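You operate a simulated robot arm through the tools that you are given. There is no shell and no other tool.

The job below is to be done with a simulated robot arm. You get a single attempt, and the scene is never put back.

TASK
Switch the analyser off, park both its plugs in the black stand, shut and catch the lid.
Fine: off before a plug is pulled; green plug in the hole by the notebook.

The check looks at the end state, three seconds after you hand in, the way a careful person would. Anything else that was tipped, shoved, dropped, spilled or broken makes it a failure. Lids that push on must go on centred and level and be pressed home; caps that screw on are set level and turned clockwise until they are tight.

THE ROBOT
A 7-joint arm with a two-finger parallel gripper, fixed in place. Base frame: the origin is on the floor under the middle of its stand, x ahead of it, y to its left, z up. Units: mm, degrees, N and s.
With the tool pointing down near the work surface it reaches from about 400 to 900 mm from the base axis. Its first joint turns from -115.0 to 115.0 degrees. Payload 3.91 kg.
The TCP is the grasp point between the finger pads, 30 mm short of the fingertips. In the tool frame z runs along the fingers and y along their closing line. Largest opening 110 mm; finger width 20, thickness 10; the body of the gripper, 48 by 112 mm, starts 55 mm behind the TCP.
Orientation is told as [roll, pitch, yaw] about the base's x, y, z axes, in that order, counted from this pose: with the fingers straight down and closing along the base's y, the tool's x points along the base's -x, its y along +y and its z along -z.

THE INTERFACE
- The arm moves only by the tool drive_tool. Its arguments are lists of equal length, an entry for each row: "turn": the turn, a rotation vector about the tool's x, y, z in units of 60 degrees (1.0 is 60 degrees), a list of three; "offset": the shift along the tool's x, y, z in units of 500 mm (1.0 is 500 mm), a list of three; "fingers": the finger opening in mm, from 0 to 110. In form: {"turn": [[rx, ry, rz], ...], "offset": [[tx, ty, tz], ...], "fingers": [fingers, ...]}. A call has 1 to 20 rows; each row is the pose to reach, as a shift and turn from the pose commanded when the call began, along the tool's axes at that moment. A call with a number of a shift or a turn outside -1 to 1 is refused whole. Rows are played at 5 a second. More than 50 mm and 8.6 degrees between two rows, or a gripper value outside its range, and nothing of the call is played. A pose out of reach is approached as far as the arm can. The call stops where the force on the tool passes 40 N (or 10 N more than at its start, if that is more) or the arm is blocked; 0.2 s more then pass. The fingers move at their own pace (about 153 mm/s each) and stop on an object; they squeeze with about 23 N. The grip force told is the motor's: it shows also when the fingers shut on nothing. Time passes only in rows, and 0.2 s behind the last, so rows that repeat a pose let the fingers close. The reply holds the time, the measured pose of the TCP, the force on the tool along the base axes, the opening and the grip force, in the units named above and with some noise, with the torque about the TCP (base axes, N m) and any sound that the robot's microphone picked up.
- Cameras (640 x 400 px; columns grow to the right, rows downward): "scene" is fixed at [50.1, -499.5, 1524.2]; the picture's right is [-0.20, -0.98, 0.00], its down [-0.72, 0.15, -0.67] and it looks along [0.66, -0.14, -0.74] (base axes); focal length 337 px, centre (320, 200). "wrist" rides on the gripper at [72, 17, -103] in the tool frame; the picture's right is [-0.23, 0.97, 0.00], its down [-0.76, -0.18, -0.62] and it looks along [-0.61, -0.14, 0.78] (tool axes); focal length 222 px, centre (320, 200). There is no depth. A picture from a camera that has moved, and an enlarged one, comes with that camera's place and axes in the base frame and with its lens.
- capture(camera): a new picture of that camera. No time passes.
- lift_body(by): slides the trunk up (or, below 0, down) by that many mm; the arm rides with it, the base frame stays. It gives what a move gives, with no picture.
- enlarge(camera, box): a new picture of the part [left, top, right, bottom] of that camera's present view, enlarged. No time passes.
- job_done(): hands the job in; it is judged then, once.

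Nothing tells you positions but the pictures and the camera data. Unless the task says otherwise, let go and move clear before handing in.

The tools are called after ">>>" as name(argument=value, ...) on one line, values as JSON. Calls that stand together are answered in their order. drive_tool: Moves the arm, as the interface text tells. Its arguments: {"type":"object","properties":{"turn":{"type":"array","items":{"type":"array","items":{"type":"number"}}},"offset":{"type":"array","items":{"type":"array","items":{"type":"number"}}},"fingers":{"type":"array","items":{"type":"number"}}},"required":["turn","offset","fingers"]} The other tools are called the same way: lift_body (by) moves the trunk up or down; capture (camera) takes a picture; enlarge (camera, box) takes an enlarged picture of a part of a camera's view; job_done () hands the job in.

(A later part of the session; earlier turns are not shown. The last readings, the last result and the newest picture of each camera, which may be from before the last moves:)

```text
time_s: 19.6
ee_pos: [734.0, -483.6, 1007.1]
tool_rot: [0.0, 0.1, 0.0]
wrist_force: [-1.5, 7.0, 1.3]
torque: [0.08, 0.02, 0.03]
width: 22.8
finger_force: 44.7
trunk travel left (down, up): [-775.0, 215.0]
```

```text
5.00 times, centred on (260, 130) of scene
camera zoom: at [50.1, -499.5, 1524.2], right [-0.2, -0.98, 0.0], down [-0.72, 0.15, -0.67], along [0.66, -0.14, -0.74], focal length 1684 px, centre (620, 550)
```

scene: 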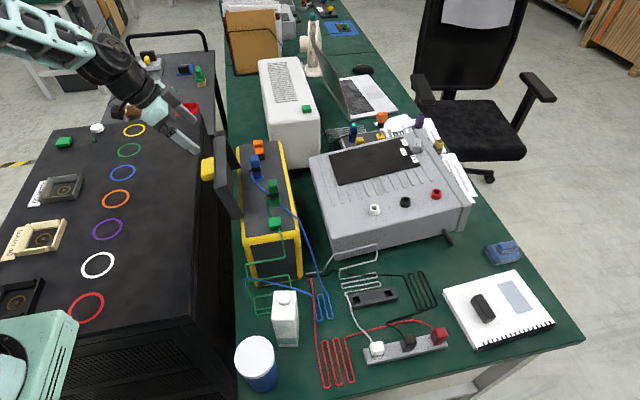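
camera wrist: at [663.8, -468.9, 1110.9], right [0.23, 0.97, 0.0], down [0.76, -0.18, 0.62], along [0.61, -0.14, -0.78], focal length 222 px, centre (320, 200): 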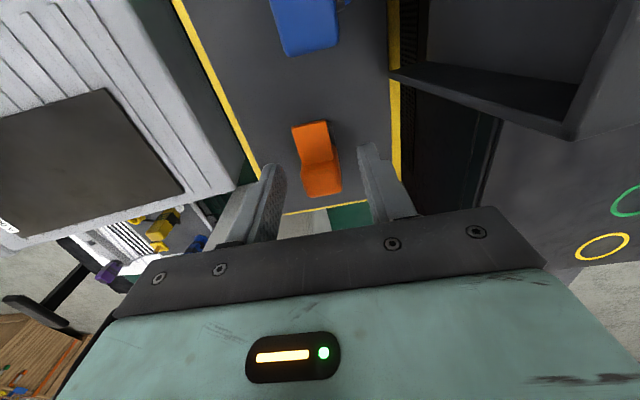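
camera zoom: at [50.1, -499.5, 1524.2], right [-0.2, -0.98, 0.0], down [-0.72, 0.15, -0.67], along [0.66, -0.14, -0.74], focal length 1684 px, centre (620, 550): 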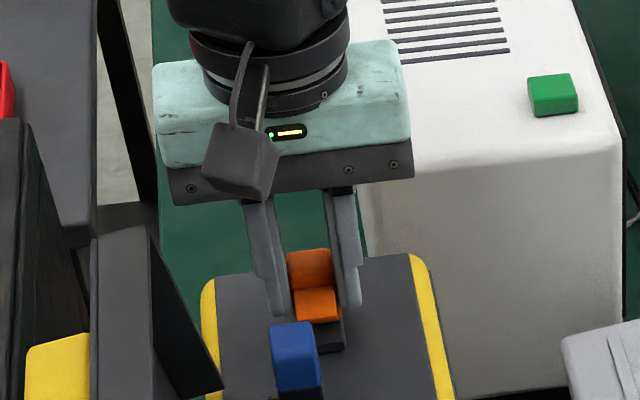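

The fingers hold the post (22.8 mm wide). I'll try a small turn one way and watch the torque.

>>> drive_tool(turn=[[0, 0, 0], [0, 0, 0.06], [0, 0, 0.12], [0, 0, 0.12]], offset=[[0, 0.002, 0], [0, 0.002, 0], [0, 0.002, 0], [0, 0.002, 0]], fingers=[15, 15, 15, 15])

>>> enlarge(camera="wrist", box=[240, 100, 400, 220])

>>> enlarge(camera="scene", box=[210, 90, 310, 170])

```text
time_s: 20.6
ee_pos: [733.3, -484.6, 1005.6]
tool_rot: [0.0, 0.2, -7.3]
wrist_force: [-4.7, 7.7, 4.5]
torque: [0.08, 0.44, 0.62]
width: 24.0
finger_force: 44.7
trunk travel left (down, up): [-775.0, 215.0]
```

```text
3.33 times, centred on (320, 160) of wrist
camera zoom: at [661.9, -458.6, 1109.5], right [0.35, 0.94, 0.0], down [0.73, -0.27, 0.62], along [0.58, -0.22, -0.78], focal length 740 px, centre (320, 333)
```

zoom: 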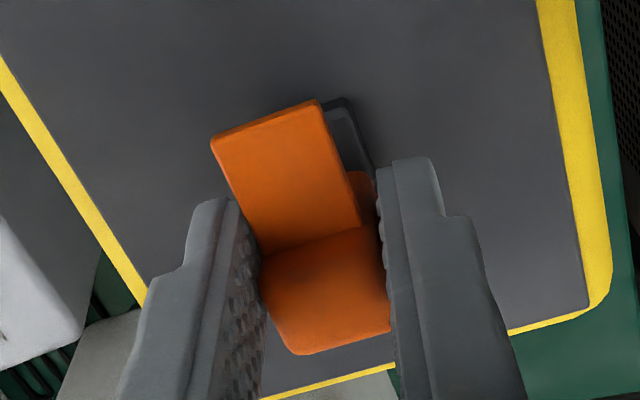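

```text
5.00 times, centred on (260, 130) of scene
camera zoom: at [50.1, -499.5, 1524.2], right [-0.2, -0.98, 0.0], down [-0.72, 0.15, -0.67], along [0.66, -0.14, -0.74], focal length 1684 px, centre (620, 550)
```

zoom: 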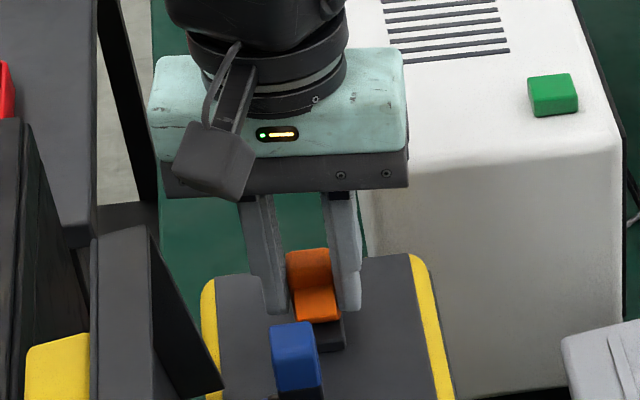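

That way it resists and stays put. I'll go back through straight and try the other way.

>>> drive_tool(turn=[[0, 0, -0.06], [0, 0, -0.12], [0, 0, -0.18], [0, 0, -0.24], [0, 0, -0.24]], offset=[[0, 0, 0], [0, 0, 0], [0, 0, 0], [0, 0, 0], [0, 0, 0]], fingers=[15, 15, 15, 15, 15])

>>> enlarge(camera="wrist", box=[240, 100, 400, 220])

>>> enlarge(camera="scene", box=[210, 90, 310, 170])

```text
time_s: 21.8
ee_pos: [732.8, -485.1, 1006.0]
tool_rot: [0.1, 0.1, 7.1]
wrist_force: [-4.8, 1.8, 1.8]
torque: [0.07, 0.05, -0.55]
width: 23.9
finger_force: 45.1
trunk travel left (down, up): [-775.0, 215.0]
```

```text
3.33 times, centred on (320, 160) of wrist
camera zoom: at [657.6, -478.1, 1109.5], right [0.1, 0.99, 0.0], down [0.78, -0.08, 0.62], along [0.62, -0.06, -0.78], focal length 740 px, centre (320, 333)
```

zoom: 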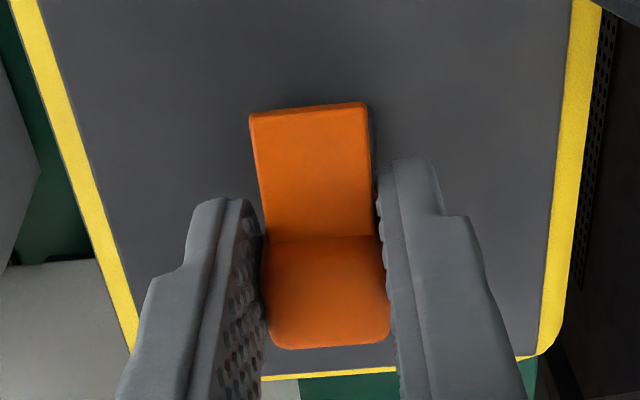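

```text
5.00 times, centred on (260, 130) of scene
camera zoom: at [50.1, -499.5, 1524.2], right [-0.2, -0.98, 0.0], down [-0.72, 0.15, -0.67], along [0.66, -0.14, -0.74], focal length 1684 px, centre (620, 550)
```

zoom: 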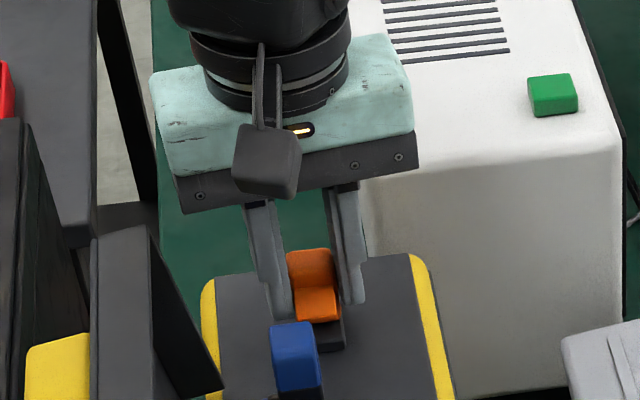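

Turning does nothing either way, so the handle must tilt or press instead. I'll straighten up and make tiny moves along ±x while holding it, reading the force.

>>> drive_tool(turn=[[0, 0, 0.06], [0, 0, 0.12], [0, 0, 0.12]], offset=[[0, 0, 0], [0, 0, 0], [0, 0, 0]], fingers=[15, 15, 15])

>>> drive_tool(turn=[[0, 0, 0], [0, 0, 0]], offset=[[0.004, 0, 0], [0.006, 0, 0]], fingers=[15, 15])

>>> drive_tool(turn=[[0, 0, 0], [0, 0, 0], [0, 0, 0], [0, 0, 0]], offset=[[-0.004, 0, 0], [-0.006, 0, 0], [-0.01, 0, 0], [-0.012, 0, 0]], fingers=[15, 15, 15, 15])

```text
time_s: 22.6
ee_pos: [733.6, -485.0, 1006.6]
tool_rot: [0.0, 0.1, 0.0]
wrist_force: [-5.9, 1.8, 1.4]
torque: [0.0, 0.56, 0.18]
width: 23.1
finger_force: 45.2
trunk travel left (down, up): [-775.0, 215.0]
```

```text
time_s: 23.2
ee_pos: [731.4, -484.8, 1006.9]
tool_rot: [-0.1, -0.1, -0.1]
wrist_force: [0.5, -0.5, 3.6]
torque: [-0.04, 0.2, 0.0]
width: 22.8
finger_force: 45.1
trunk travel left (down, up): [-775.0, 215.0]
```

```text
time_s: 24.2
ee_pos: [734.9, -484.5, 1004.2]
tool_rot: [-0.2, 0.0, -0.1]
wrist_force: [-10.0, -1.4, 9.7]
torque: [0.21, -0.05, -0.02]
width: 23.1
finger_force: 44.8
trunk travel left (down, up): [-775.0, 215.0]
```

>>> enlarge(camera="wrist", box=[240, 100, 400, 220])

>>> enlarge(camera="scene", box=[235, 130, 285, 165])

```text
3.33 times, centred on (320, 160) of wrist
camera zoom: at [660.5, -468.1, 1109.4], right [0.23, 0.97, 0.0], down [0.76, -0.18, 0.62], along [0.61, -0.14, -0.78], focal length 740 px, centre (320, 333)
```

zoom: 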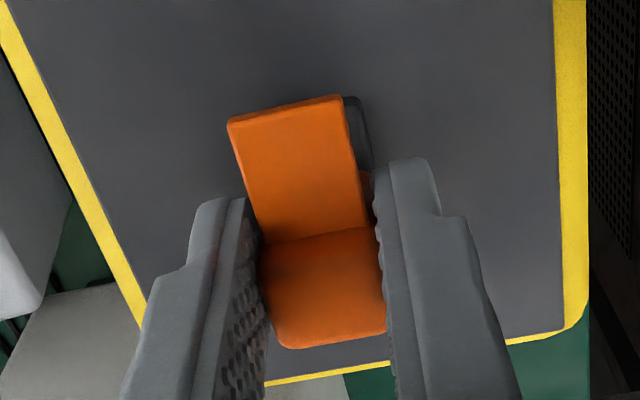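

```text
11.43 times, centred on (260, 148) of scene
camera zoom: at [50.1, -499.5, 1524.2], right [-0.2, -0.98, 0.0], down [-0.72, 0.15, -0.67], along [0.66, -0.14, -0.74], focal length 3848 px, centre (1006, 800)
```

zoom: 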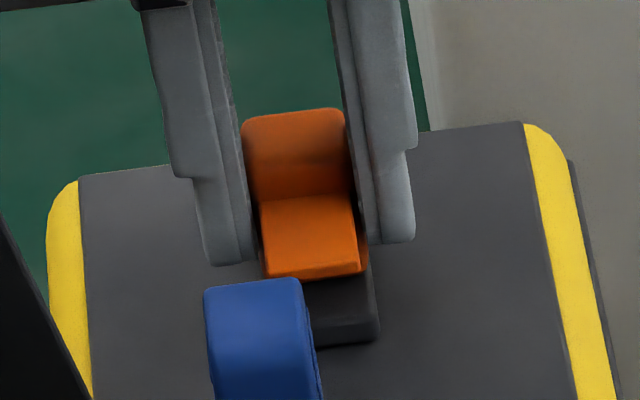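

>>> drive_tool(turn=[[0, 0, 0], [0, 0, 0]], offset=[[0.004, 0, 0], [0.006, 0, 0]], fingers=[15, 15])

>>> drive_tool(turn=[[0, 0, 0], [0, 0, 0], [0, 0, 0]], offset=[[0, 0, 0.004], [0, 0, 0.008], [0, 0, 0.008]], fingers=[15, 15, 15])

>>> enlarge(camera="wrist", box=[240, 100, 400, 220])

```text
time_s: 24.8
ee_pos: [734.3, -484.0, 1005.6]
tool_rot: [-0.1, -0.1, 0.0]
wrist_force: [-1.8, -7.8, 10.0]
torque: [-0.04, 0.84, 0.06]
width: 22.8
finger_force: 45.3
trunk travel left (down, up): [-775.0, 215.0]
```

```text
time_s: 25.6
ee_pos: [733.8, -485.3, 1005.9]
tool_rot: [-0.2, -0.3, 0.0]
wrist_force: [-1.3, -7.2, 36.5]
torque: [0.2, 0.39, 0.04]
width: 22.7
finger_force: 45.0
trunk travel left (down, up): [-775.0, 215.0]
```

```text
3.33 times, centred on (320, 160) of wrist
camera zoom: at [658.6, -467.8, 1108.7], right [0.23, 0.97, 0.0], down [0.76, -0.18, 0.63], along [0.61, -0.14, -0.78], focal length 740 px, centre (320, 333)
```

zoom: 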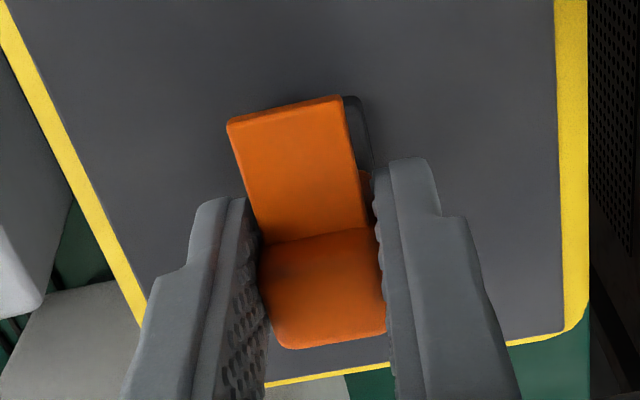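

It is rigid downwards, so it isn't a push button. I'll relieve that and test sideways tilting along -x, in small steps.

>>> drive_tool(turn=[[0, 0, 0], [0, 0, 0]], offset=[[0, 0, -0.008], [0, 0, -0.008]], fingers=[15, 15])

>>> drive_tool(turn=[[0, 0, 0], [0, 0, 0], [0, 0, 0], [0, 0, 0]], offset=[[0.004, 0, 0], [0.008, 0, 0], [0.012, 0, 0], [0.012, 0, 0]], fingers=[15, 15, 15, 15])

>>> enlarge(camera="wrist", box=[240, 100, 400, 220])

>>> enlarge(camera="scene", box=[235, 130, 285, 165])

```text
time_s: 26.2
ee_pos: [732.4, -484.6, 1006.9]
tool_rot: [-0.1, 0.0, -0.2]
wrist_force: [0.0, -11.1, 19.4]
torque: [-0.18, -1.42, 0.01]
width: 22.8
finger_force: 44.8
trunk travel left (down, up): [-775.0, 215.0]
```

```text
time_s: 27.2
ee_pos: [727.1, -485.7, 1006.3]
tool_rot: [0.0, 0.0, -0.1]
wrist_force: [0.1, -4.7, 14.0]
torque: [-0.11, -0.28, -0.11]
width: 22.5
finger_force: 45.1
trunk travel left (down, up): [-775.0, 215.0]
```

```text
3.33 times, centred on (320, 160) of wrist
camera zoom: at [653.4, -468.3, 1109.2], right [0.23, 0.97, 0.0], down [0.76, -0.18, 0.62], along [0.61, -0.14, -0.78], focal length 740 px, centre (320, 333)
```

zoom: 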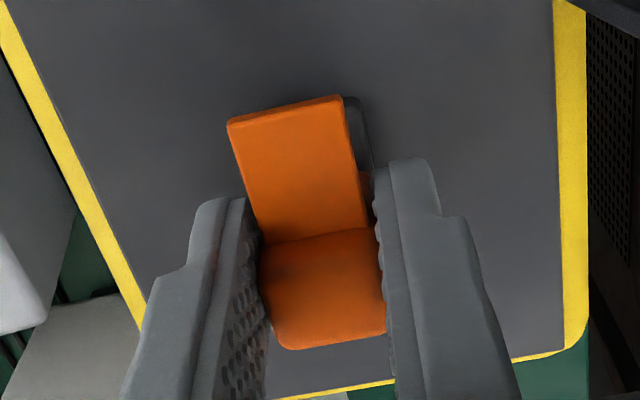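

```text
11.43 times, centred on (260, 148) of scene
camera zoom: at [50.1, -499.5, 1524.2], right [-0.2, -0.98, 0.0], down [-0.72, 0.15, -0.67], along [0.66, -0.14, -0.74], focal length 3848 px, centre (1006, 800)
```

zoom: 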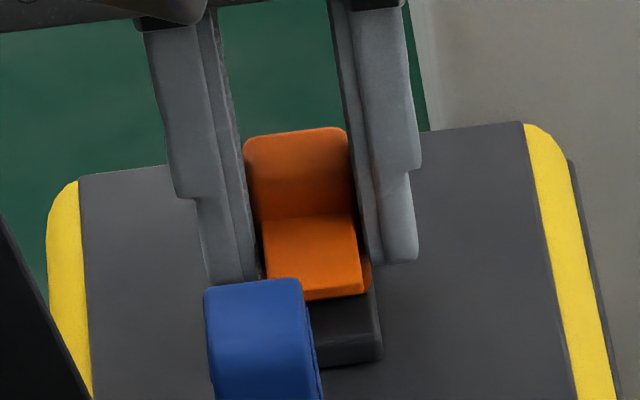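

The whole switch, black foot included, slid 5 mm toward -x with almost no force, so it's a slide switch that was at its far stop. I'll keep sliding it toward -x and watch for a stop.

>>> drive_tool(turn=[[0, 0, 0], [0, 0, 0], [0, 0, 0], [0, 0, 0], [0, 0, 0], [0, 0, 0]], offset=[[0, 0.001, -0.003], [0.004, 0.001, -0.003], [0.008, 0.001, -0.003], [0.012, 0.001, -0.003], [0.016, 0.001, -0.003], [0.016, 0.001, -0.003]], fingers=[15, 15, 15, 15, 15, 15])

>>> enlarge(camera="scene", box=[235, 130, 285, 165])

>>> capture(camera="wrist")

```text
time_s: 28.6
ee_pos: [718.9, -485.0, 1006.9]
tool_rot: [0.0, 0.1, -0.1]
wrist_force: [0.1, -9.0, -2.7]
torque: [-0.1, 0.55, 0.04]
width: 22.8
finger_force: 45.3
trunk travel left (down, up): [-775.0, 215.0]
```

```text
11.43 times, centred on (260, 148) of scene
camera zoom: at [50.1, -499.5, 1524.2], right [-0.2, -0.98, 0.0], down [-0.72, 0.15, -0.67], along [0.66, -0.14, -0.74], focal length 3848 px, centre (1006, 800)
```

zoom: 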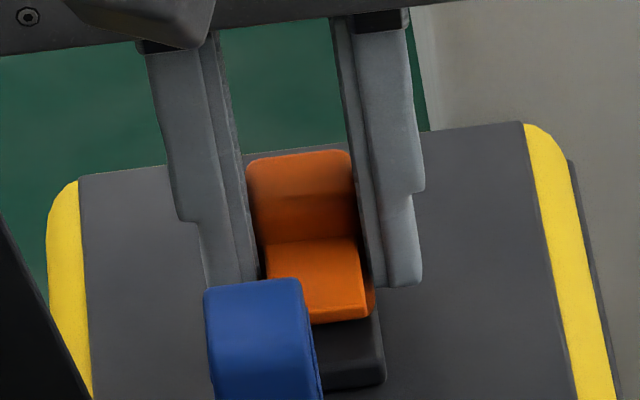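

```text
taken
camera wrist: at [645.6, -468.2, 1109.4], right [0.23, 0.97, 0.0], down [0.76, -0.18, 0.62], along [0.6, -0.14, -0.78], focal length 222 px, centre (320, 200)
```

wrist: 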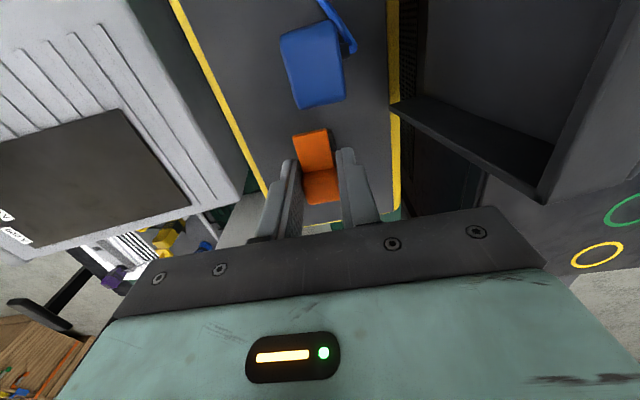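

>>> drive_tool(turn=[[0, 0, 0], [0, 0, 0], [0, 0, 0], [0, 0, 0]], offset=[[0.003, 0.001, 0], [0.006, 0.001, 0], [0.009, 0.001, 0], [0.009, 0.001, 0]], fingers=[15, 15, 15, 15])

>>> enlarge(camera="scene", box=[235, 130, 285, 165])

>>> enlarge(camera="wrist", box=[260, 60, 380, 220])

```text
time_s: 29.6
ee_pos: [715.2, -485.2, 1005.6]
tool_rot: [0.0, 0.0, 0.0]
wrist_force: [-1.1, -9.4, -5.0]
torque: [-0.12, 0.4, -0.14]
width: 22.8
finger_force: 45.5
trunk travel left (down, up): [-775.0, 215.0]
```

```text
11.43 times, centred on (260, 148) of scene
camera zoom: at [50.1, -499.5, 1524.2], right [-0.2, -0.98, 0.0], down [-0.72, 0.15, -0.67], along [0.66, -0.14, -0.74], focal length 3848 px, centre (1006, 800)
```

zoom: 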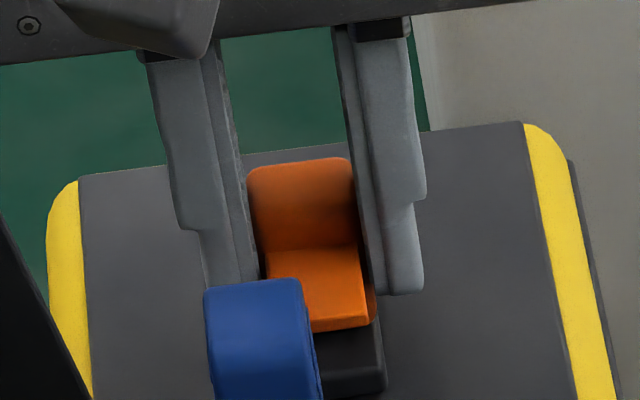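

```text
2.50 times, centred on (320, 140) of wrist
camera zoom: at [642.6, -468.2, 1109.3], right [0.23, 0.97, 0.0], down [0.76, -0.18, 0.62], along [0.61, -0.14, -0.78], focal length 555 px, centre (320, 350)
```

zoom: 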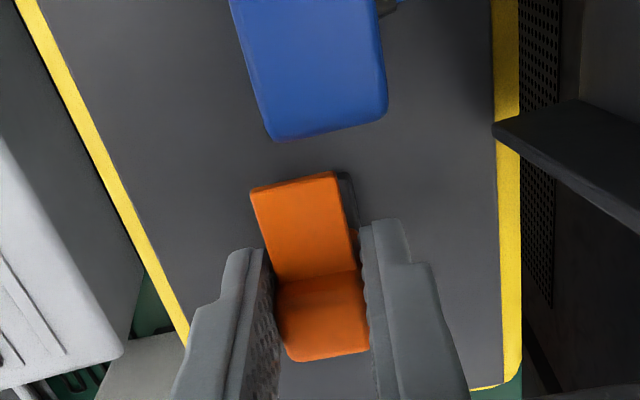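

It slides freely well past any switch throw, and its arm sits just above where the shut lid's top would be, so this orange slider is the lid's catch, not the power switch. I'll slide it back to its open stop and then look for the real switch.

>>> drive_tool(turn=[[0, 0, 0], [0, 0, 0], [0, 0, 0], [0, 0, 0], [0, 0, 0], [0, 0, 0]], offset=[[-0.008, 0.004, -0.001], [-0.016, 0.004, -0.001], [-0.024, 0.004, -0.001], [-0.032, 0.004, -0.001], [-0.037, 0.004, -0.001], [-0.037, 0.004, -0.001]], fingers=[15, 15, 15, 15, 15, 15])

>>> enlarge(camera="scene", box=[235, 130, 285, 165])

```text
time_s: 31.0
ee_pos: [733.2, -485.3, 1005.2]
tool_rot: [-0.1, 0.1, -0.1]
wrist_force: [-1.0, -31.0, -12.7]
torque: [-0.38, 0.36, -0.01]
width: 23.0
finger_force: 45.0
trunk travel left (down, up): [-775.0, 215.0]
```

```text
11.43 times, centred on (260, 148) of scene
camera zoom: at [50.1, -499.5, 1524.2], right [-0.2, -0.98, 0.0], down [-0.72, 0.15, -0.67], along [0.66, -0.14, -0.74], focal length 3848 px, centre (1006, 800)
```

zoom: 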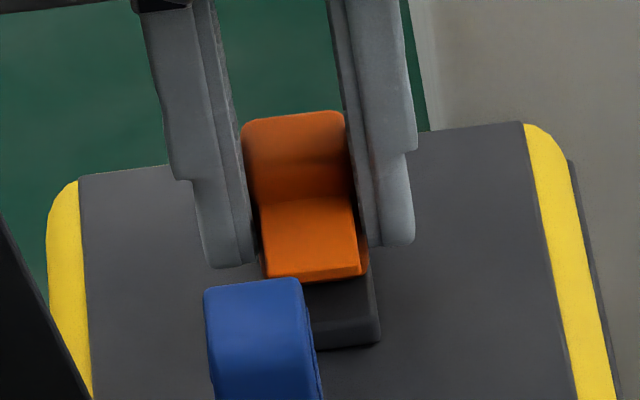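

>>> drive_tool(turn=[[0, 0, 0], [0, 0, 0], [0, 0, 0], [0, 0, 0], [0, 0, 0], [0, 0, 0]], offset=[[0, -0.006, 0], [0, -0.006, 0], [0, -0.006, 0], [0, -0.006, -0.08], [0, -0.006, -0.16], [0, -0.006, -0.23]], fingers=[15, 60, 60, 60, 110, 110])

>>> enlarge(camera="scene", box=[235, 130, 285, 165])

>>> enlarge(camera="scene", box=[230, 190, 320, 290])

>>> enlarge(camera="scene", box=[255, 210, 295, 235])

```text
time_s: 32.4
ee_pos: [733.2, -484.5, 1120.8]
tool_rot: [-0.1, 0.0, 0.0]
wrist_force: [-0.2, 0.2, -0.8]
torque: [0.02, 0.0, 0.0]
width: 110.0
finger_force: 0.2
trunk travel left (down, up): [-775.0, 215.0]
```

```text
11.43 times, centred on (260, 148) of scene
camera zoom: at [50.1, -499.5, 1524.2], right [-0.2, -0.98, 0.0], down [-0.72, 0.15, -0.67], along [0.66, -0.14, -0.74], focal length 3848 px, centre (1006, 800)
```

zoom: 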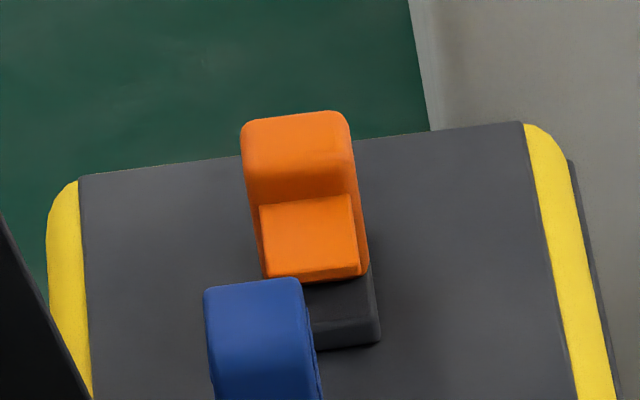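

```text
4.00 times, centred on (275, 240) of scene
camera zoom: at [50.1, -499.5, 1524.2], right [-0.2, -0.98, 0.0], down [-0.72, 0.15, -0.67], along [0.66, -0.14, -0.74], focal length 1347 px, centre (500, 40)
```

zoom: 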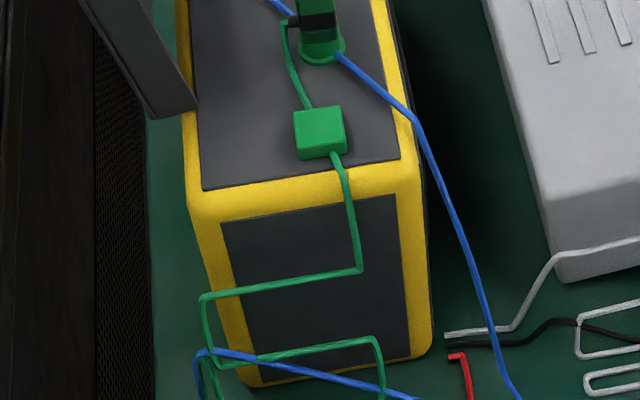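

```text
16.00 times, centred on (275, 222) of scene
camera zoom: at [50.1, -499.5, 1524.2], right [-0.2, -0.98, 0.0], down [-0.72, 0.15, -0.67], along [0.66, -0.14, -0.74], focal length 5387 px, centre (1040, -160)
```

zoom: 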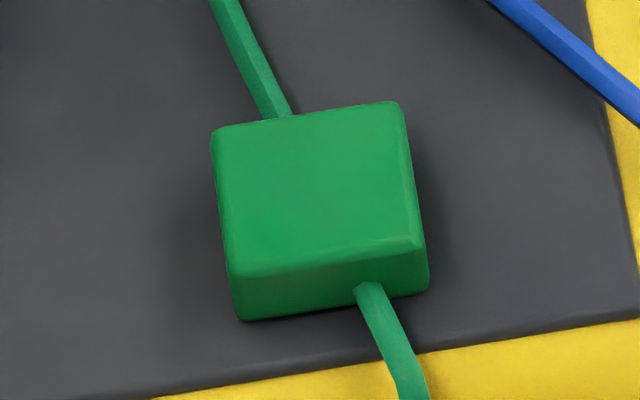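

The catch is back in its original open position, and the green cube is only a block on the green cable. I'll look at the analyser's front face for the power switch.

>>> drive_tool(turn=[[0, 0, 0], [0, 0, 0], [0, 0, 0], [0, 0, 0], [0, 0, 0], [0, 0, 0], [0, 0, 0], [0, 0, 0], [0, 0, 0]], offset=[[0.09, 0, 0], [0.18, 0, 0], [0.27, 0, 0], [0.36, 0, 0], [0.45, 0, 0], [0.54, 0, 0], [0.63, 0, 0], [0.65, 0, 0.07], [0.65, 0, 0.14]], fingers=[110, 110, 110, 110, 110, 110, 110, 110, 110])

>>> capture(camera="wrist")

>>> capture(camera="scene")

```text
time_s: 34.4
ee_pos: [409.6, -488.3, 1053.1]
tool_rot: [-0.1, 0.0, 0.1]
wrist_force: [-0.8, 0.1, 0.1]
torque: [-0.02, 0.0, 0.0]
width: 109.9
finger_force: 0.0
trunk travel left (down, up): [-775.0, 215.0]
```

```text
taken
camera wrist: at [335.4, -469.7, 1156.9], right [0.23, 0.97, 0.0], down [0.76, -0.18, 0.62], along [0.61, -0.14, -0.78], focal length 222 px, centre (320, 200)
```

wrist: 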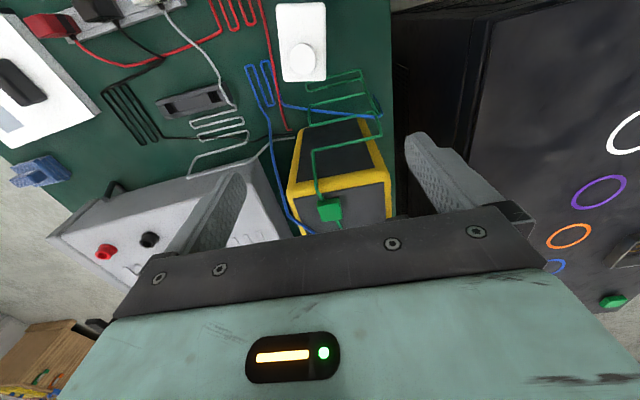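

```text
taken
```

scene: 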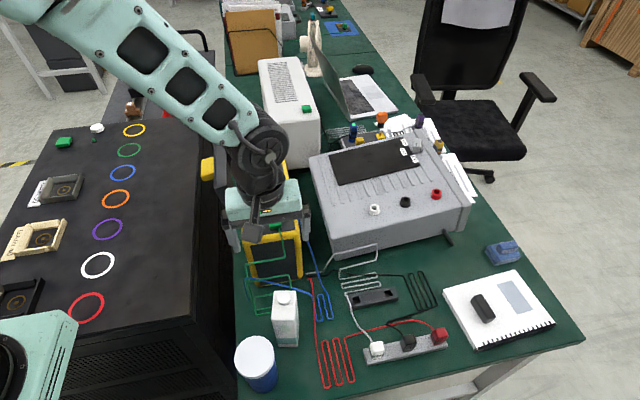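

>>> enlarge(camera="wrist", box=[270, 90, 420, 250])

>>> enlarge(camera="wrist", box=[140, 60, 280, 160])

>>> enlarge(camera="scene", box=[230, 230, 310, 300])

```text
2.50 times, centred on (345, 170) of wrist
camera zoom: at [335.4, -469.7, 1156.9], right [0.23, 0.97, 0.0], down [0.76, -0.18, 0.62], along [0.61, -0.14, -0.78], focal length 555 px, centre (258, 275)
```

zoom: 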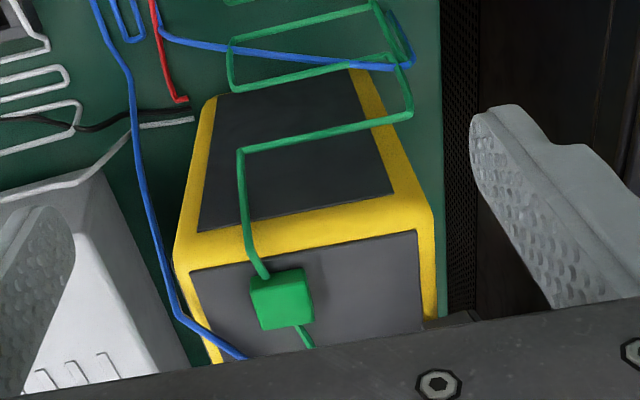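

```text
4.00 times, centred on (210, 110) of wrist
camera zoom: at [335.4, -469.7, 1156.9], right [0.23, 0.97, 0.0], down [0.76, -0.18, 0.62], along [0.61, -0.14, -0.78], focal length 888 px, centre (760, 560)
```

zoom: 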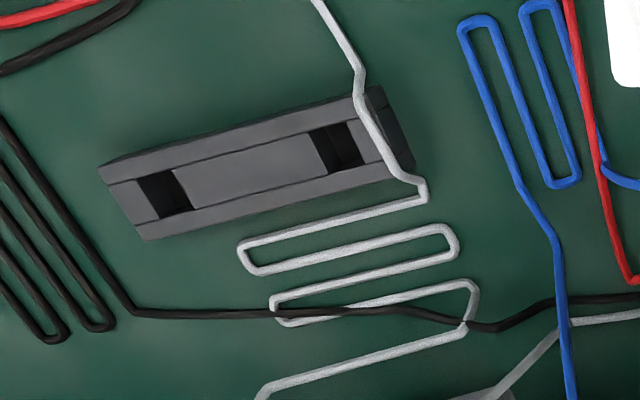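

```text
5.71 times, centred on (270, 265) of scene
camera zoom: at [50.1, -499.5, 1524.2], right [-0.2, -0.98, 0.0], down [-0.72, 0.15, -0.67], along [0.66, -0.14, -0.74], focal length 1924 px, centre (606, -171)
```

zoom: 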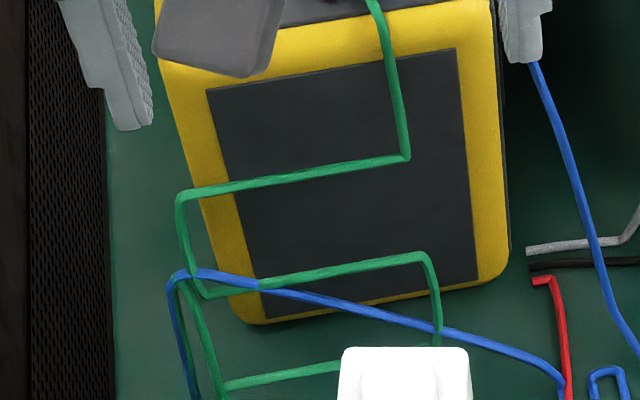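

The front face is blank; I can also see the stand's two rectangular holes clearly from here. Next I'll check the right side and the far end for the switch.

>>> drive_tool(turn=[[0, 0, -0.1428], [0, 0, -0.2856], [0, 0, -0.4284], [0, 0, -0.5712], [0, 0, -0.714], [0, 0, -0.8568], [0, 0, -1.0]], offset=[[-0.043, -0.05, -0.03], [-0.086, -0.1, -0.06], [-0.129, -0.15, -0.09], [-0.172, -0.2, -0.12], [-0.215, -0.25, -0.134], [-0.258, -0.3, -0.134], [-0.3, -0.344, -0.134]], fingers=[110, 110, 110, 110, 110, 110, 110])

>>> drive_tool(turn=[[0, 0, -0.14], [0, 0, -0.28], [0, 0, -0.42], [0, 0, -0.5]], offset=[[0, 0, 0.02], [0, 0, 0.05], [0, 0, 0.08], [0, 0, 0.1]], fingers=[110, 110, 110, 110])

>>> capture(camera="wrist")

>>> capture(camera="scene")

```text
time_s: 36.0
ee_pos: [560.1, -657.5, 1117.3]
tool_rot: [0.0, 0.0, 60.1]
wrist_force: [-0.7, 0.3, 0.0]
torque: [-0.03, -0.02, 0.0]
width: 109.7
finger_force: 0.2
trunk travel left (down, up): [-775.0, 215.0]
```

```text
time_s: 37.0
ee_pos: [559.4, -657.6, 1069.1]
tool_rot: [0.1, 0.0, 90.0]
wrist_force: [0.3, 0.2, -0.1]
torque: [0.02, -0.01, -0.03]
width: 110.0
finger_force: 0.1
trunk travel left (down, up): [-775.0, 215.0]
```

```text
taken
camera wrist: at [540.6, -728.9, 1172.5], right [-0.97, 0.23, 0.0], down [0.18, 0.76, 0.62], along [0.14, 0.61, -0.78], focal length 222 px, centre (320, 200)
```

wrist: 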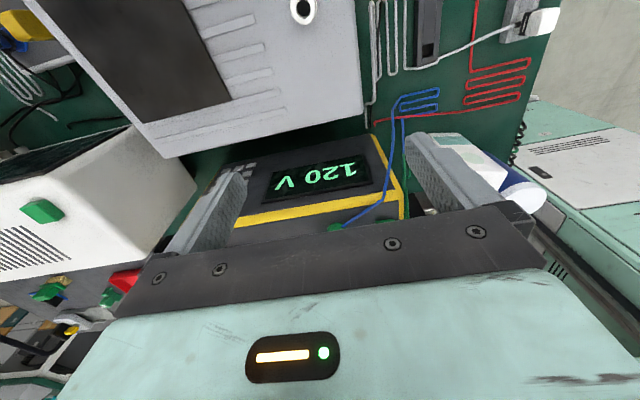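

```text
taken
```

scene: 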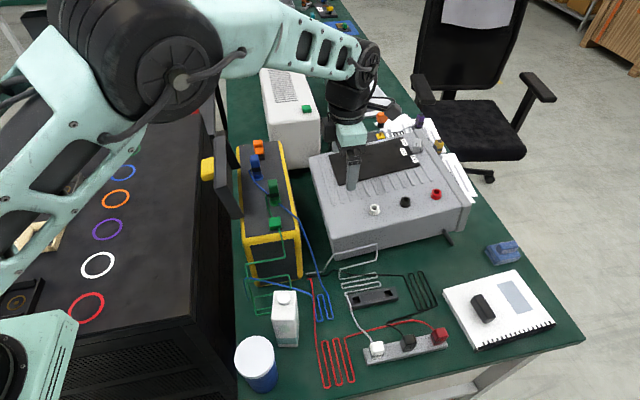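

>>> enlarge(camera="wrist", box=[200, 120, 440, 240])

>>> enlarge(camera="wrist", box=[0, 150, 240, 320])

```text
2.67 times, centred on (320, 180) of wrist
camera zoom: at [540.6, -728.9, 1172.5], right [-0.97, 0.23, 0.0], down [0.18, 0.76, 0.62], along [0.14, 0.61, -0.78], focal length 592 px, centre (320, 253)
```

zoom: 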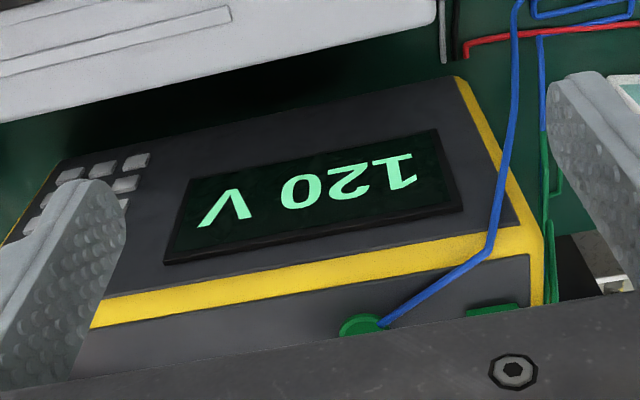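

```text
2.35 times, centred on (120, 235) of wrist
camera zoom: at [540.6, -728.9, 1172.5], right [-0.97, 0.23, 0.0], down [0.18, 0.76, 0.62], along [0.14, 0.61, -0.78], focal length 523 px, centre (791, 118)
```

zoom: 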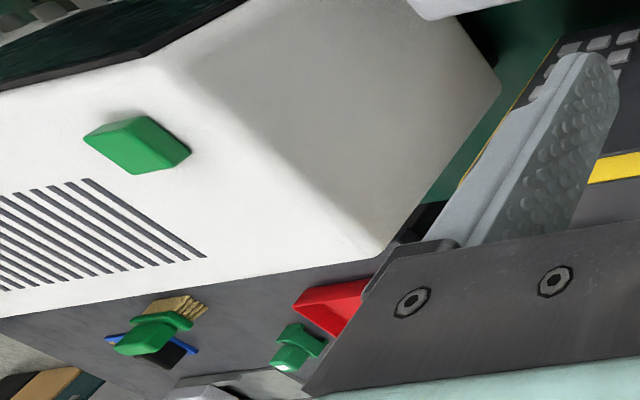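

>>> enlarge(camera="scene", box=[290, 95, 320, 120])

>>> enlarge(camera="scene", box=[40, 110, 120, 170])

>>> enlarge(camera="scene", box=[0, 120, 120, 340])

>>> enlarge(camera="scene", box=[290, 0, 390, 60])

```text
16.00 times, centred on (305, 108) of scene
camera zoom: at [50.1, -499.5, 1524.2], right [-0.2, -0.98, 0.0], down [-0.72, 0.15, -0.67], along [0.66, -0.14, -0.74], focal length 5387 px, centre (560, 1680)
```

zoom: 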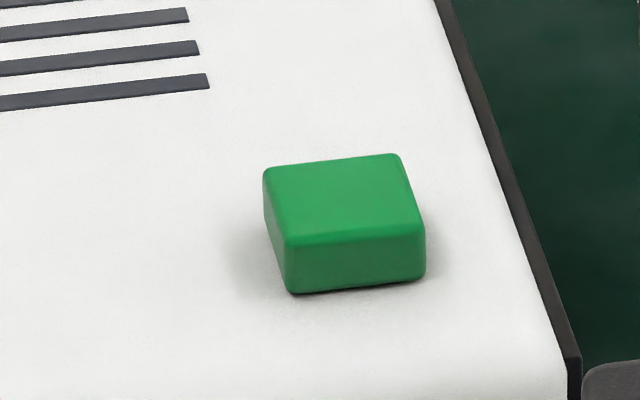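

```text
6.67 times, centred on (80, 140) of scene
camera zoom: at [50.1, -499.5, 1524.2], right [-0.2, -0.98, 0.0], down [-0.72, 0.15, -0.67], along [0.66, -0.14, -0.74], focal length 2245 px, centre (1920, 600)
```

zoom: 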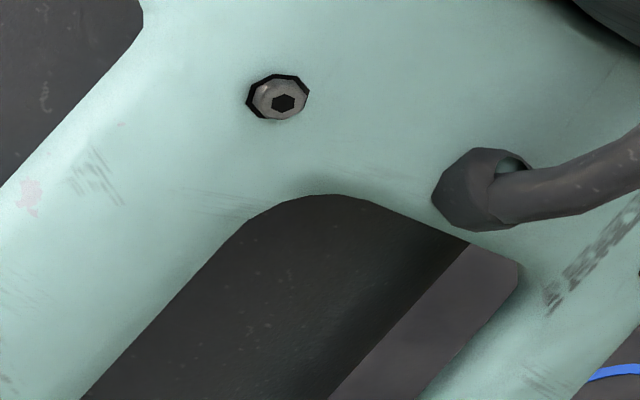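

```text
1.82 times, centred on (60, 230) of scene
camera zoom: at [50.1, -499.5, 1524.2], right [-0.2, -0.98, 0.0], down [-0.72, 0.15, -0.67], along [0.66, -0.14, -0.74], focal length 612 px, centre (793, 146)
```

zoom: 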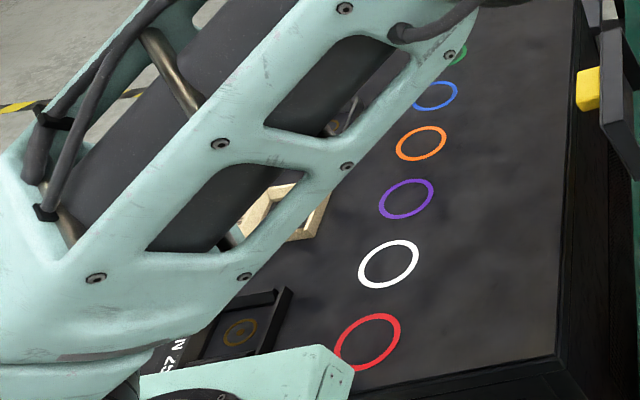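

```text
6.40 times, centred on (340, 30) of scene
camera zoom: at [50.1, -499.5, 1524.2], right [-0.2, -0.98, 0.0], down [-0.72, 0.15, -0.67], along [0.66, -0.14, -0.74], focal length 2155 px, centre (192, 1288)
```

zoom: 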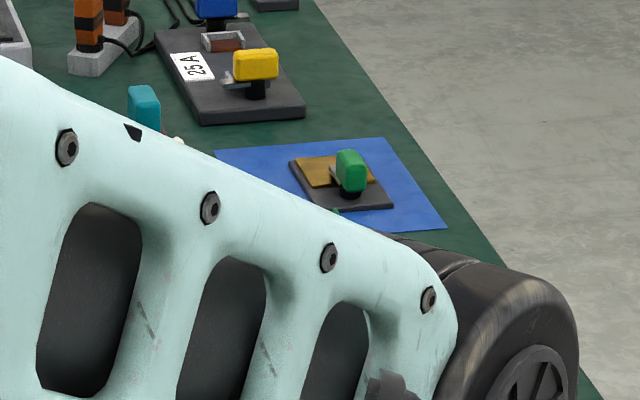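

The right side has only the display and a keypad, and the front and left faces are bare. The green block at the top front matches the green button on the white box, so I'll go over it for a closer look and keep the keypad in mind.

>>> drive_tool(turn=[[0, 0, 0.1428], [0, 0, 0.2856], [0, 0, 0.4284], [0, 0, 0.5712], [0, 0, 0.714], [0, 0, 0.8568], [0, 0, 1.0]], offset=[[-0.02, 0.013, -0.06], [-0.07, 0.026, -0.08], [-0.12, 0.039, -0.08], [-0.17, 0.052, -0.08], [-0.22, 0.065, -0.08], [-0.27, 0.078, -0.08], [-0.32, 0.092, -0.08]], fingers=[110, 110, 110, 110, 110, 110, 110])

>>> drive_tool(turn=[[0, 0, 0.14], [0, 0, 0.28], [0, 0, 0.42], [0, 0, 0.5]], offset=[[0, 0, 0], [0, 0, 0.01], [0, 0, 0.02], [0, 0, 0.03]], fingers=[110, 110, 110, 110])

>>> capture(camera="wrist")

>>> enlarge(camera="wrist", box=[240, 60, 400, 220])

>>> enlarge(camera="scene", box=[40, 110, 120, 170])

```text
time_s: 38.6
ee_pos: [512.2, -498.9, 1110.4]
tool_rot: [0.0, 0.1, 29.8]
wrist_force: [0.3, 0.0, 0.3]
torque: [0.0, -0.01, 0.0]
width: 110.2
finger_force: 0.0
trunk travel left (down, up): [-775.0, 215.0]
```

```text
time_s: 39.6
ee_pos: [513.1, -495.9, 1094.2]
tool_rot: [0.0, 0.0, -0.1]
wrist_force: [-0.2, -0.1, -0.6]
torque: [0.02, 0.0, 0.02]
width: 110.1
finger_force: 0.0
trunk travel left (down, up): [-775.0, 215.0]
```

```text
taken
camera wrist: at [438.9, -479.2, 1197.5], right [0.23, 0.97, 0.0], down [0.76, -0.18, 0.62], along [0.61, -0.14, -0.78], focal length 222 px, centre (320, 200)
```

wrist: 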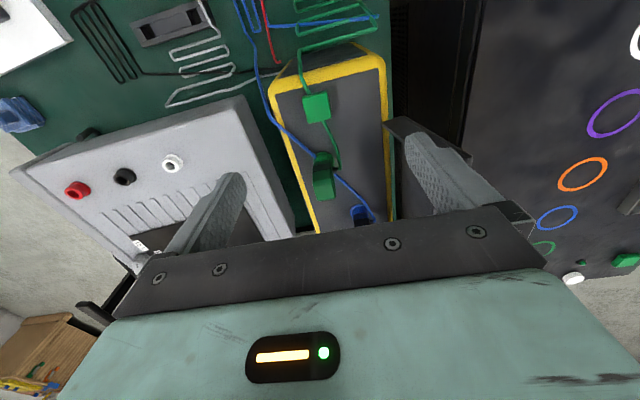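

```text
2.50 times, centred on (320, 140) of wrist
camera zoom: at [438.9, -479.2, 1197.5], right [0.23, 0.97, 0.0], down [0.76, -0.18, 0.62], along [0.61, -0.14, -0.78], focal length 555 px, centre (320, 350)
```

zoom: 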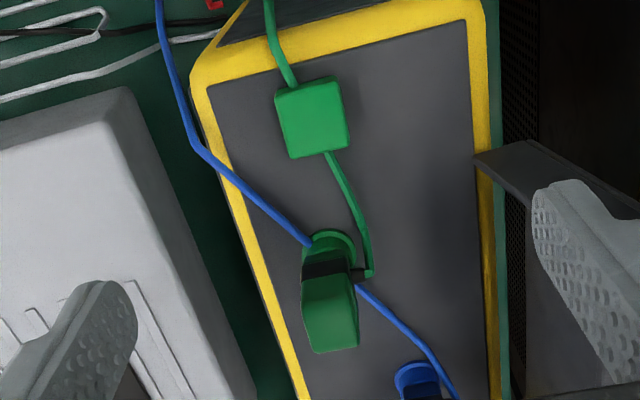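

```text
6.67 times, centred on (80, 140) of scene
camera zoom: at [50.1, -499.5, 1524.2], right [-0.2, -0.98, 0.0], down [-0.72, 0.15, -0.67], along [0.66, -0.14, -0.74], focal length 2245 px, centre (1920, 600)
```

zoom: 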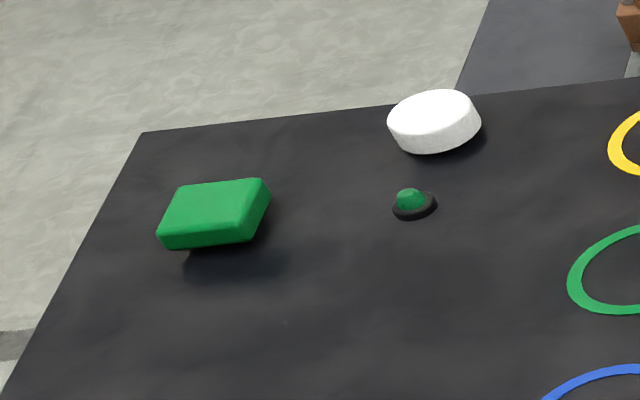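

The green block is at about (503,-497). I'll close the fingers, come down on top of it and press in small steps while reading force and sound.

>>> drive_tool(turn=[[0, 0, 0], [0, 0, 0], [0, 0, 0], [0, 0, 0]], offset=[[0.02, -0.002, 0], [0.02, -0.002, 0.06], [0.02, -0.002, 0.12], [0.02, -0.002, 0.16]], fingers=[40, 0, 0, 0])

>>> enlarge(camera="wrist", box=[240, 60, 400, 220])

>>> enlarge(camera="scene", box=[240, 200, 310, 240])

```text
time_s: 40.6
ee_pos: [502.1, -496.5, 1013.9]
tool_rot: [0.0, 0.0, 0.0]
wrist_force: [0.0, -0.4, -0.1]
torque: [-0.04, 0.01, 0.01]
width: 0.0
finger_force: 22.9
trunk travel left (down, up): [-775.0, 215.0]
```

```text
2.50 times, centred on (320, 140) of wrist
camera zoom: at [428.9, -479.8, 1116.2], right [0.23, 0.97, 0.0], down [0.76, -0.18, 0.62], along [0.61, -0.14, -0.78], focal length 555 px, centre (320, 350)
```

zoom: 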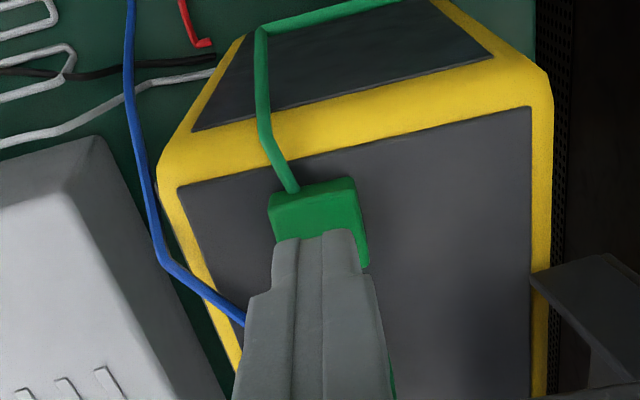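

```text
9.14 times, centred on (275, 220) of scene
camera zoom: at [50.1, -499.5, 1524.2], right [-0.2, -0.98, 0.0], down [-0.72, 0.15, -0.67], along [0.66, -0.14, -0.74], focal length 3078 px, centre (731, 17)
```

zoom: 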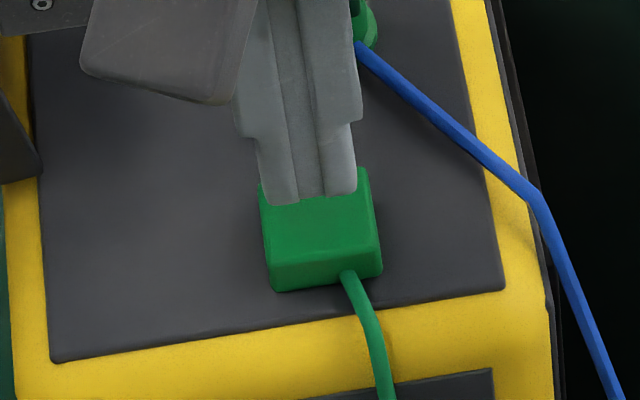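

>>> drive_tool(turn=[[0, 0, 0], [0, 0, 0], [0, 0, 0]], offset=[[0, 0, 0.008], [0, 0, 0.016], [0, 0, 0.02]], fingers=[0, 0, 0])

>>> drive_tool(turn=[[0, 0, 0], [0, 0, 0]], offset=[[0, 0, 0.003], [0, 0, 0.005]], fingers=[0, 0])

```text
time_s: 41.4
ee_pos: [502.3, -498.8, 1003.1]
tool_rot: [-0.1, 0.1, 0.0]
wrist_force: [-0.1, 0.3, 0.0]
torque: [0.0, 0.01, 0.04]
width: 0.0
finger_force: 23.1
trunk travel left (down, up): [-775.0, 215.0]
```

```text
time_s: 42.0
ee_pos: [502.8, -497.9, 1001.9]
tool_rot: [0.0, 0.1, 0.0]
wrist_force: [-0.1, -0.3, -0.8]
torque: [0.02, -0.02, 0.01]
width: 0.0
finger_force: 22.8
trunk travel left (down, up): [-775.0, 215.0]
```

>>> drive_tool(turn=[[0, 0, 0], [0, 0, 0]], offset=[[0, 0, 0.003], [0, 0, 0.006]], fingers=[0, 0])

>>> drive_tool(turn=[[0, 0, 0], [0, 0, 0]], offset=[[0, 0, 0.003], [0, 0, 0.006]], fingers=[0, 0])

>>> enlarge(camera="scene", box=[240, 200, 310, 240])

```text
time_s: 42.6
ee_pos: [502.4, -498.4, 998.1]
tool_rot: [0.0, 0.0, -0.2]
wrist_force: [-0.6, 0.4, -0.4]
torque: [0.0, 0.0, 0.0]
width: 0.0
finger_force: 23.3
trunk travel left (down, up): [-775.0, 215.0]
```

```text
time_s: 43.2
ee_pos: [502.4, -499.0, 997.5]
tool_rot: [0.0, -0.1, 0.1]
wrist_force: [-0.4, 1.0, 1.8]
torque: [0.02, 0.05, 0.03]
width: 0.0
finger_force: 22.9
trunk travel left (down, up): [-775.0, 215.0]
```

```text
9.14 times, centred on (275, 220) of scene
camera zoom: at [50.1, -499.5, 1524.2], right [-0.2, -0.98, 0.0], down [-0.72, 0.15, -0.67], along [0.66, -0.14, -0.74], focal length 3078 px, centre (731, 17)
```

zoom: 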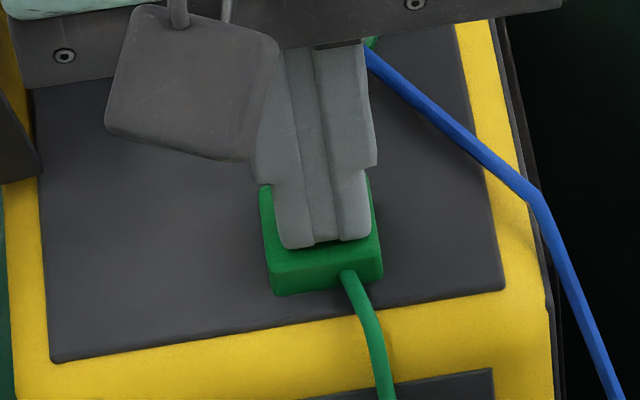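

>>> drive_tool(turn=[[0, 0, 0], [0, 0, 0]], offset=[[0, 0, 0.002], [0, 0, 0.004]], fingers=[0, 0])

>>> drive_tool(turn=[[0, 0, 0], [0, 0, 0]], offset=[[0, 0, 0.002], [0, 0, 0.004]], fingers=[0, 0])

>>> enlarge(camera="scene", box=[240, 200, 310, 240])

```text
time_s: 43.8
ee_pos: [503.0, -496.7, 994.1]
tool_rot: [-0.1, 0.0, -0.1]
wrist_force: [1.5, -2.5, 4.0]
torque: [-0.07, -0.03, -0.01]
width: 0.1
finger_force: 22.7
trunk travel left (down, up): [-775.0, 215.0]
heard: click
```

```text
time_s: 44.4
ee_pos: [503.2, -497.3, 994.0]
tool_rot: [-0.1, 0.0, 0.1]
wrist_force: [2.8, -0.1, 11.7]
torque: [-0.04, -0.11, 0.05]
width: 0.0
finger_force: 23.2
trunk travel left (down, up): [-775.0, 215.0]
```

```text
9.14 times, centred on (275, 220) of scene
camera zoom: at [50.1, -499.5, 1524.2], right [-0.2, -0.98, 0.0], down [-0.72, 0.15, -0.67], along [0.66, -0.14, -0.74], focal length 3078 px, centre (731, 17)
```

zoom: 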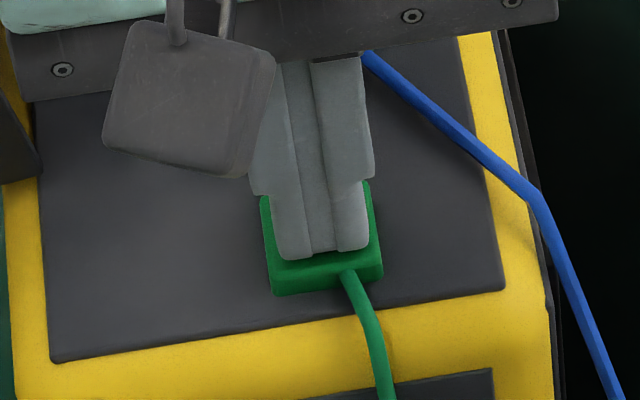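

It clicked, so the green block is the power button. I'll lift straight off and check that the display has gone dark.

>>> drive_tool(turn=[[0, 0, 0], [0, 0, 0], [0, 0, 0], [0, 0, 0]], offset=[[0, 0, -0.03], [0, 0, -0.1], [0, 0, -0.18], [0, 0, -0.25]], fingers=[0, 0, 0, 0])

>>> enlarge(camera="scene", box=[240, 200, 310, 240])

>>> capture(camera="wrist")

```text
time_s: 45.4
ee_pos: [503.8, -497.4, 1115.4]
tool_rot: [0.0, 0.0, -0.1]
wrist_force: [1.1, 0.0, -0.2]
torque: [0.01, 0.01, 0.0]
width: 0.0
finger_force: 22.6
trunk travel left (down, up): [-775.0, 215.0]
```

```text
9.14 times, centred on (275, 220) of scene
camera zoom: at [50.1, -499.5, 1524.2], right [-0.2, -0.98, 0.0], down [-0.72, 0.15, -0.67], along [0.66, -0.14, -0.74], focal length 3078 px, centre (731, 17)
```

zoom: 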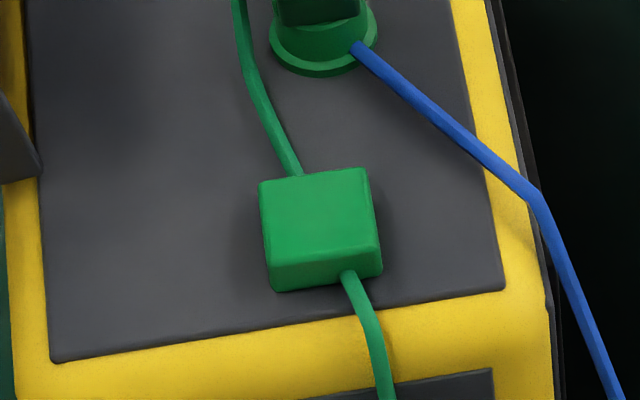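

```text
taken
camera wrist: at [430.2, -481.2, 1218.4], right [0.23, 0.97, 0.0], down [0.76, -0.18, 0.62], along [0.61, -0.14, -0.78], focal length 222 px, centre (320, 200)
```

wrist: 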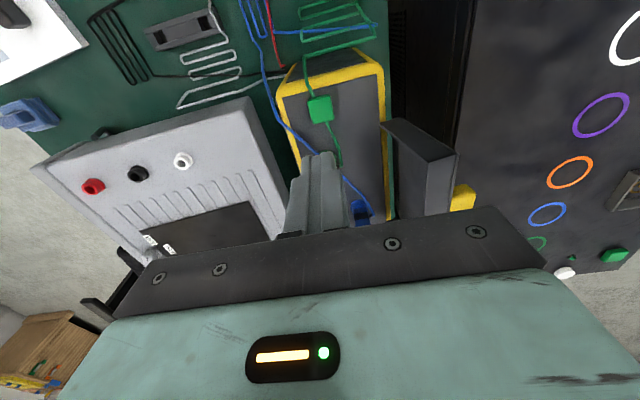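

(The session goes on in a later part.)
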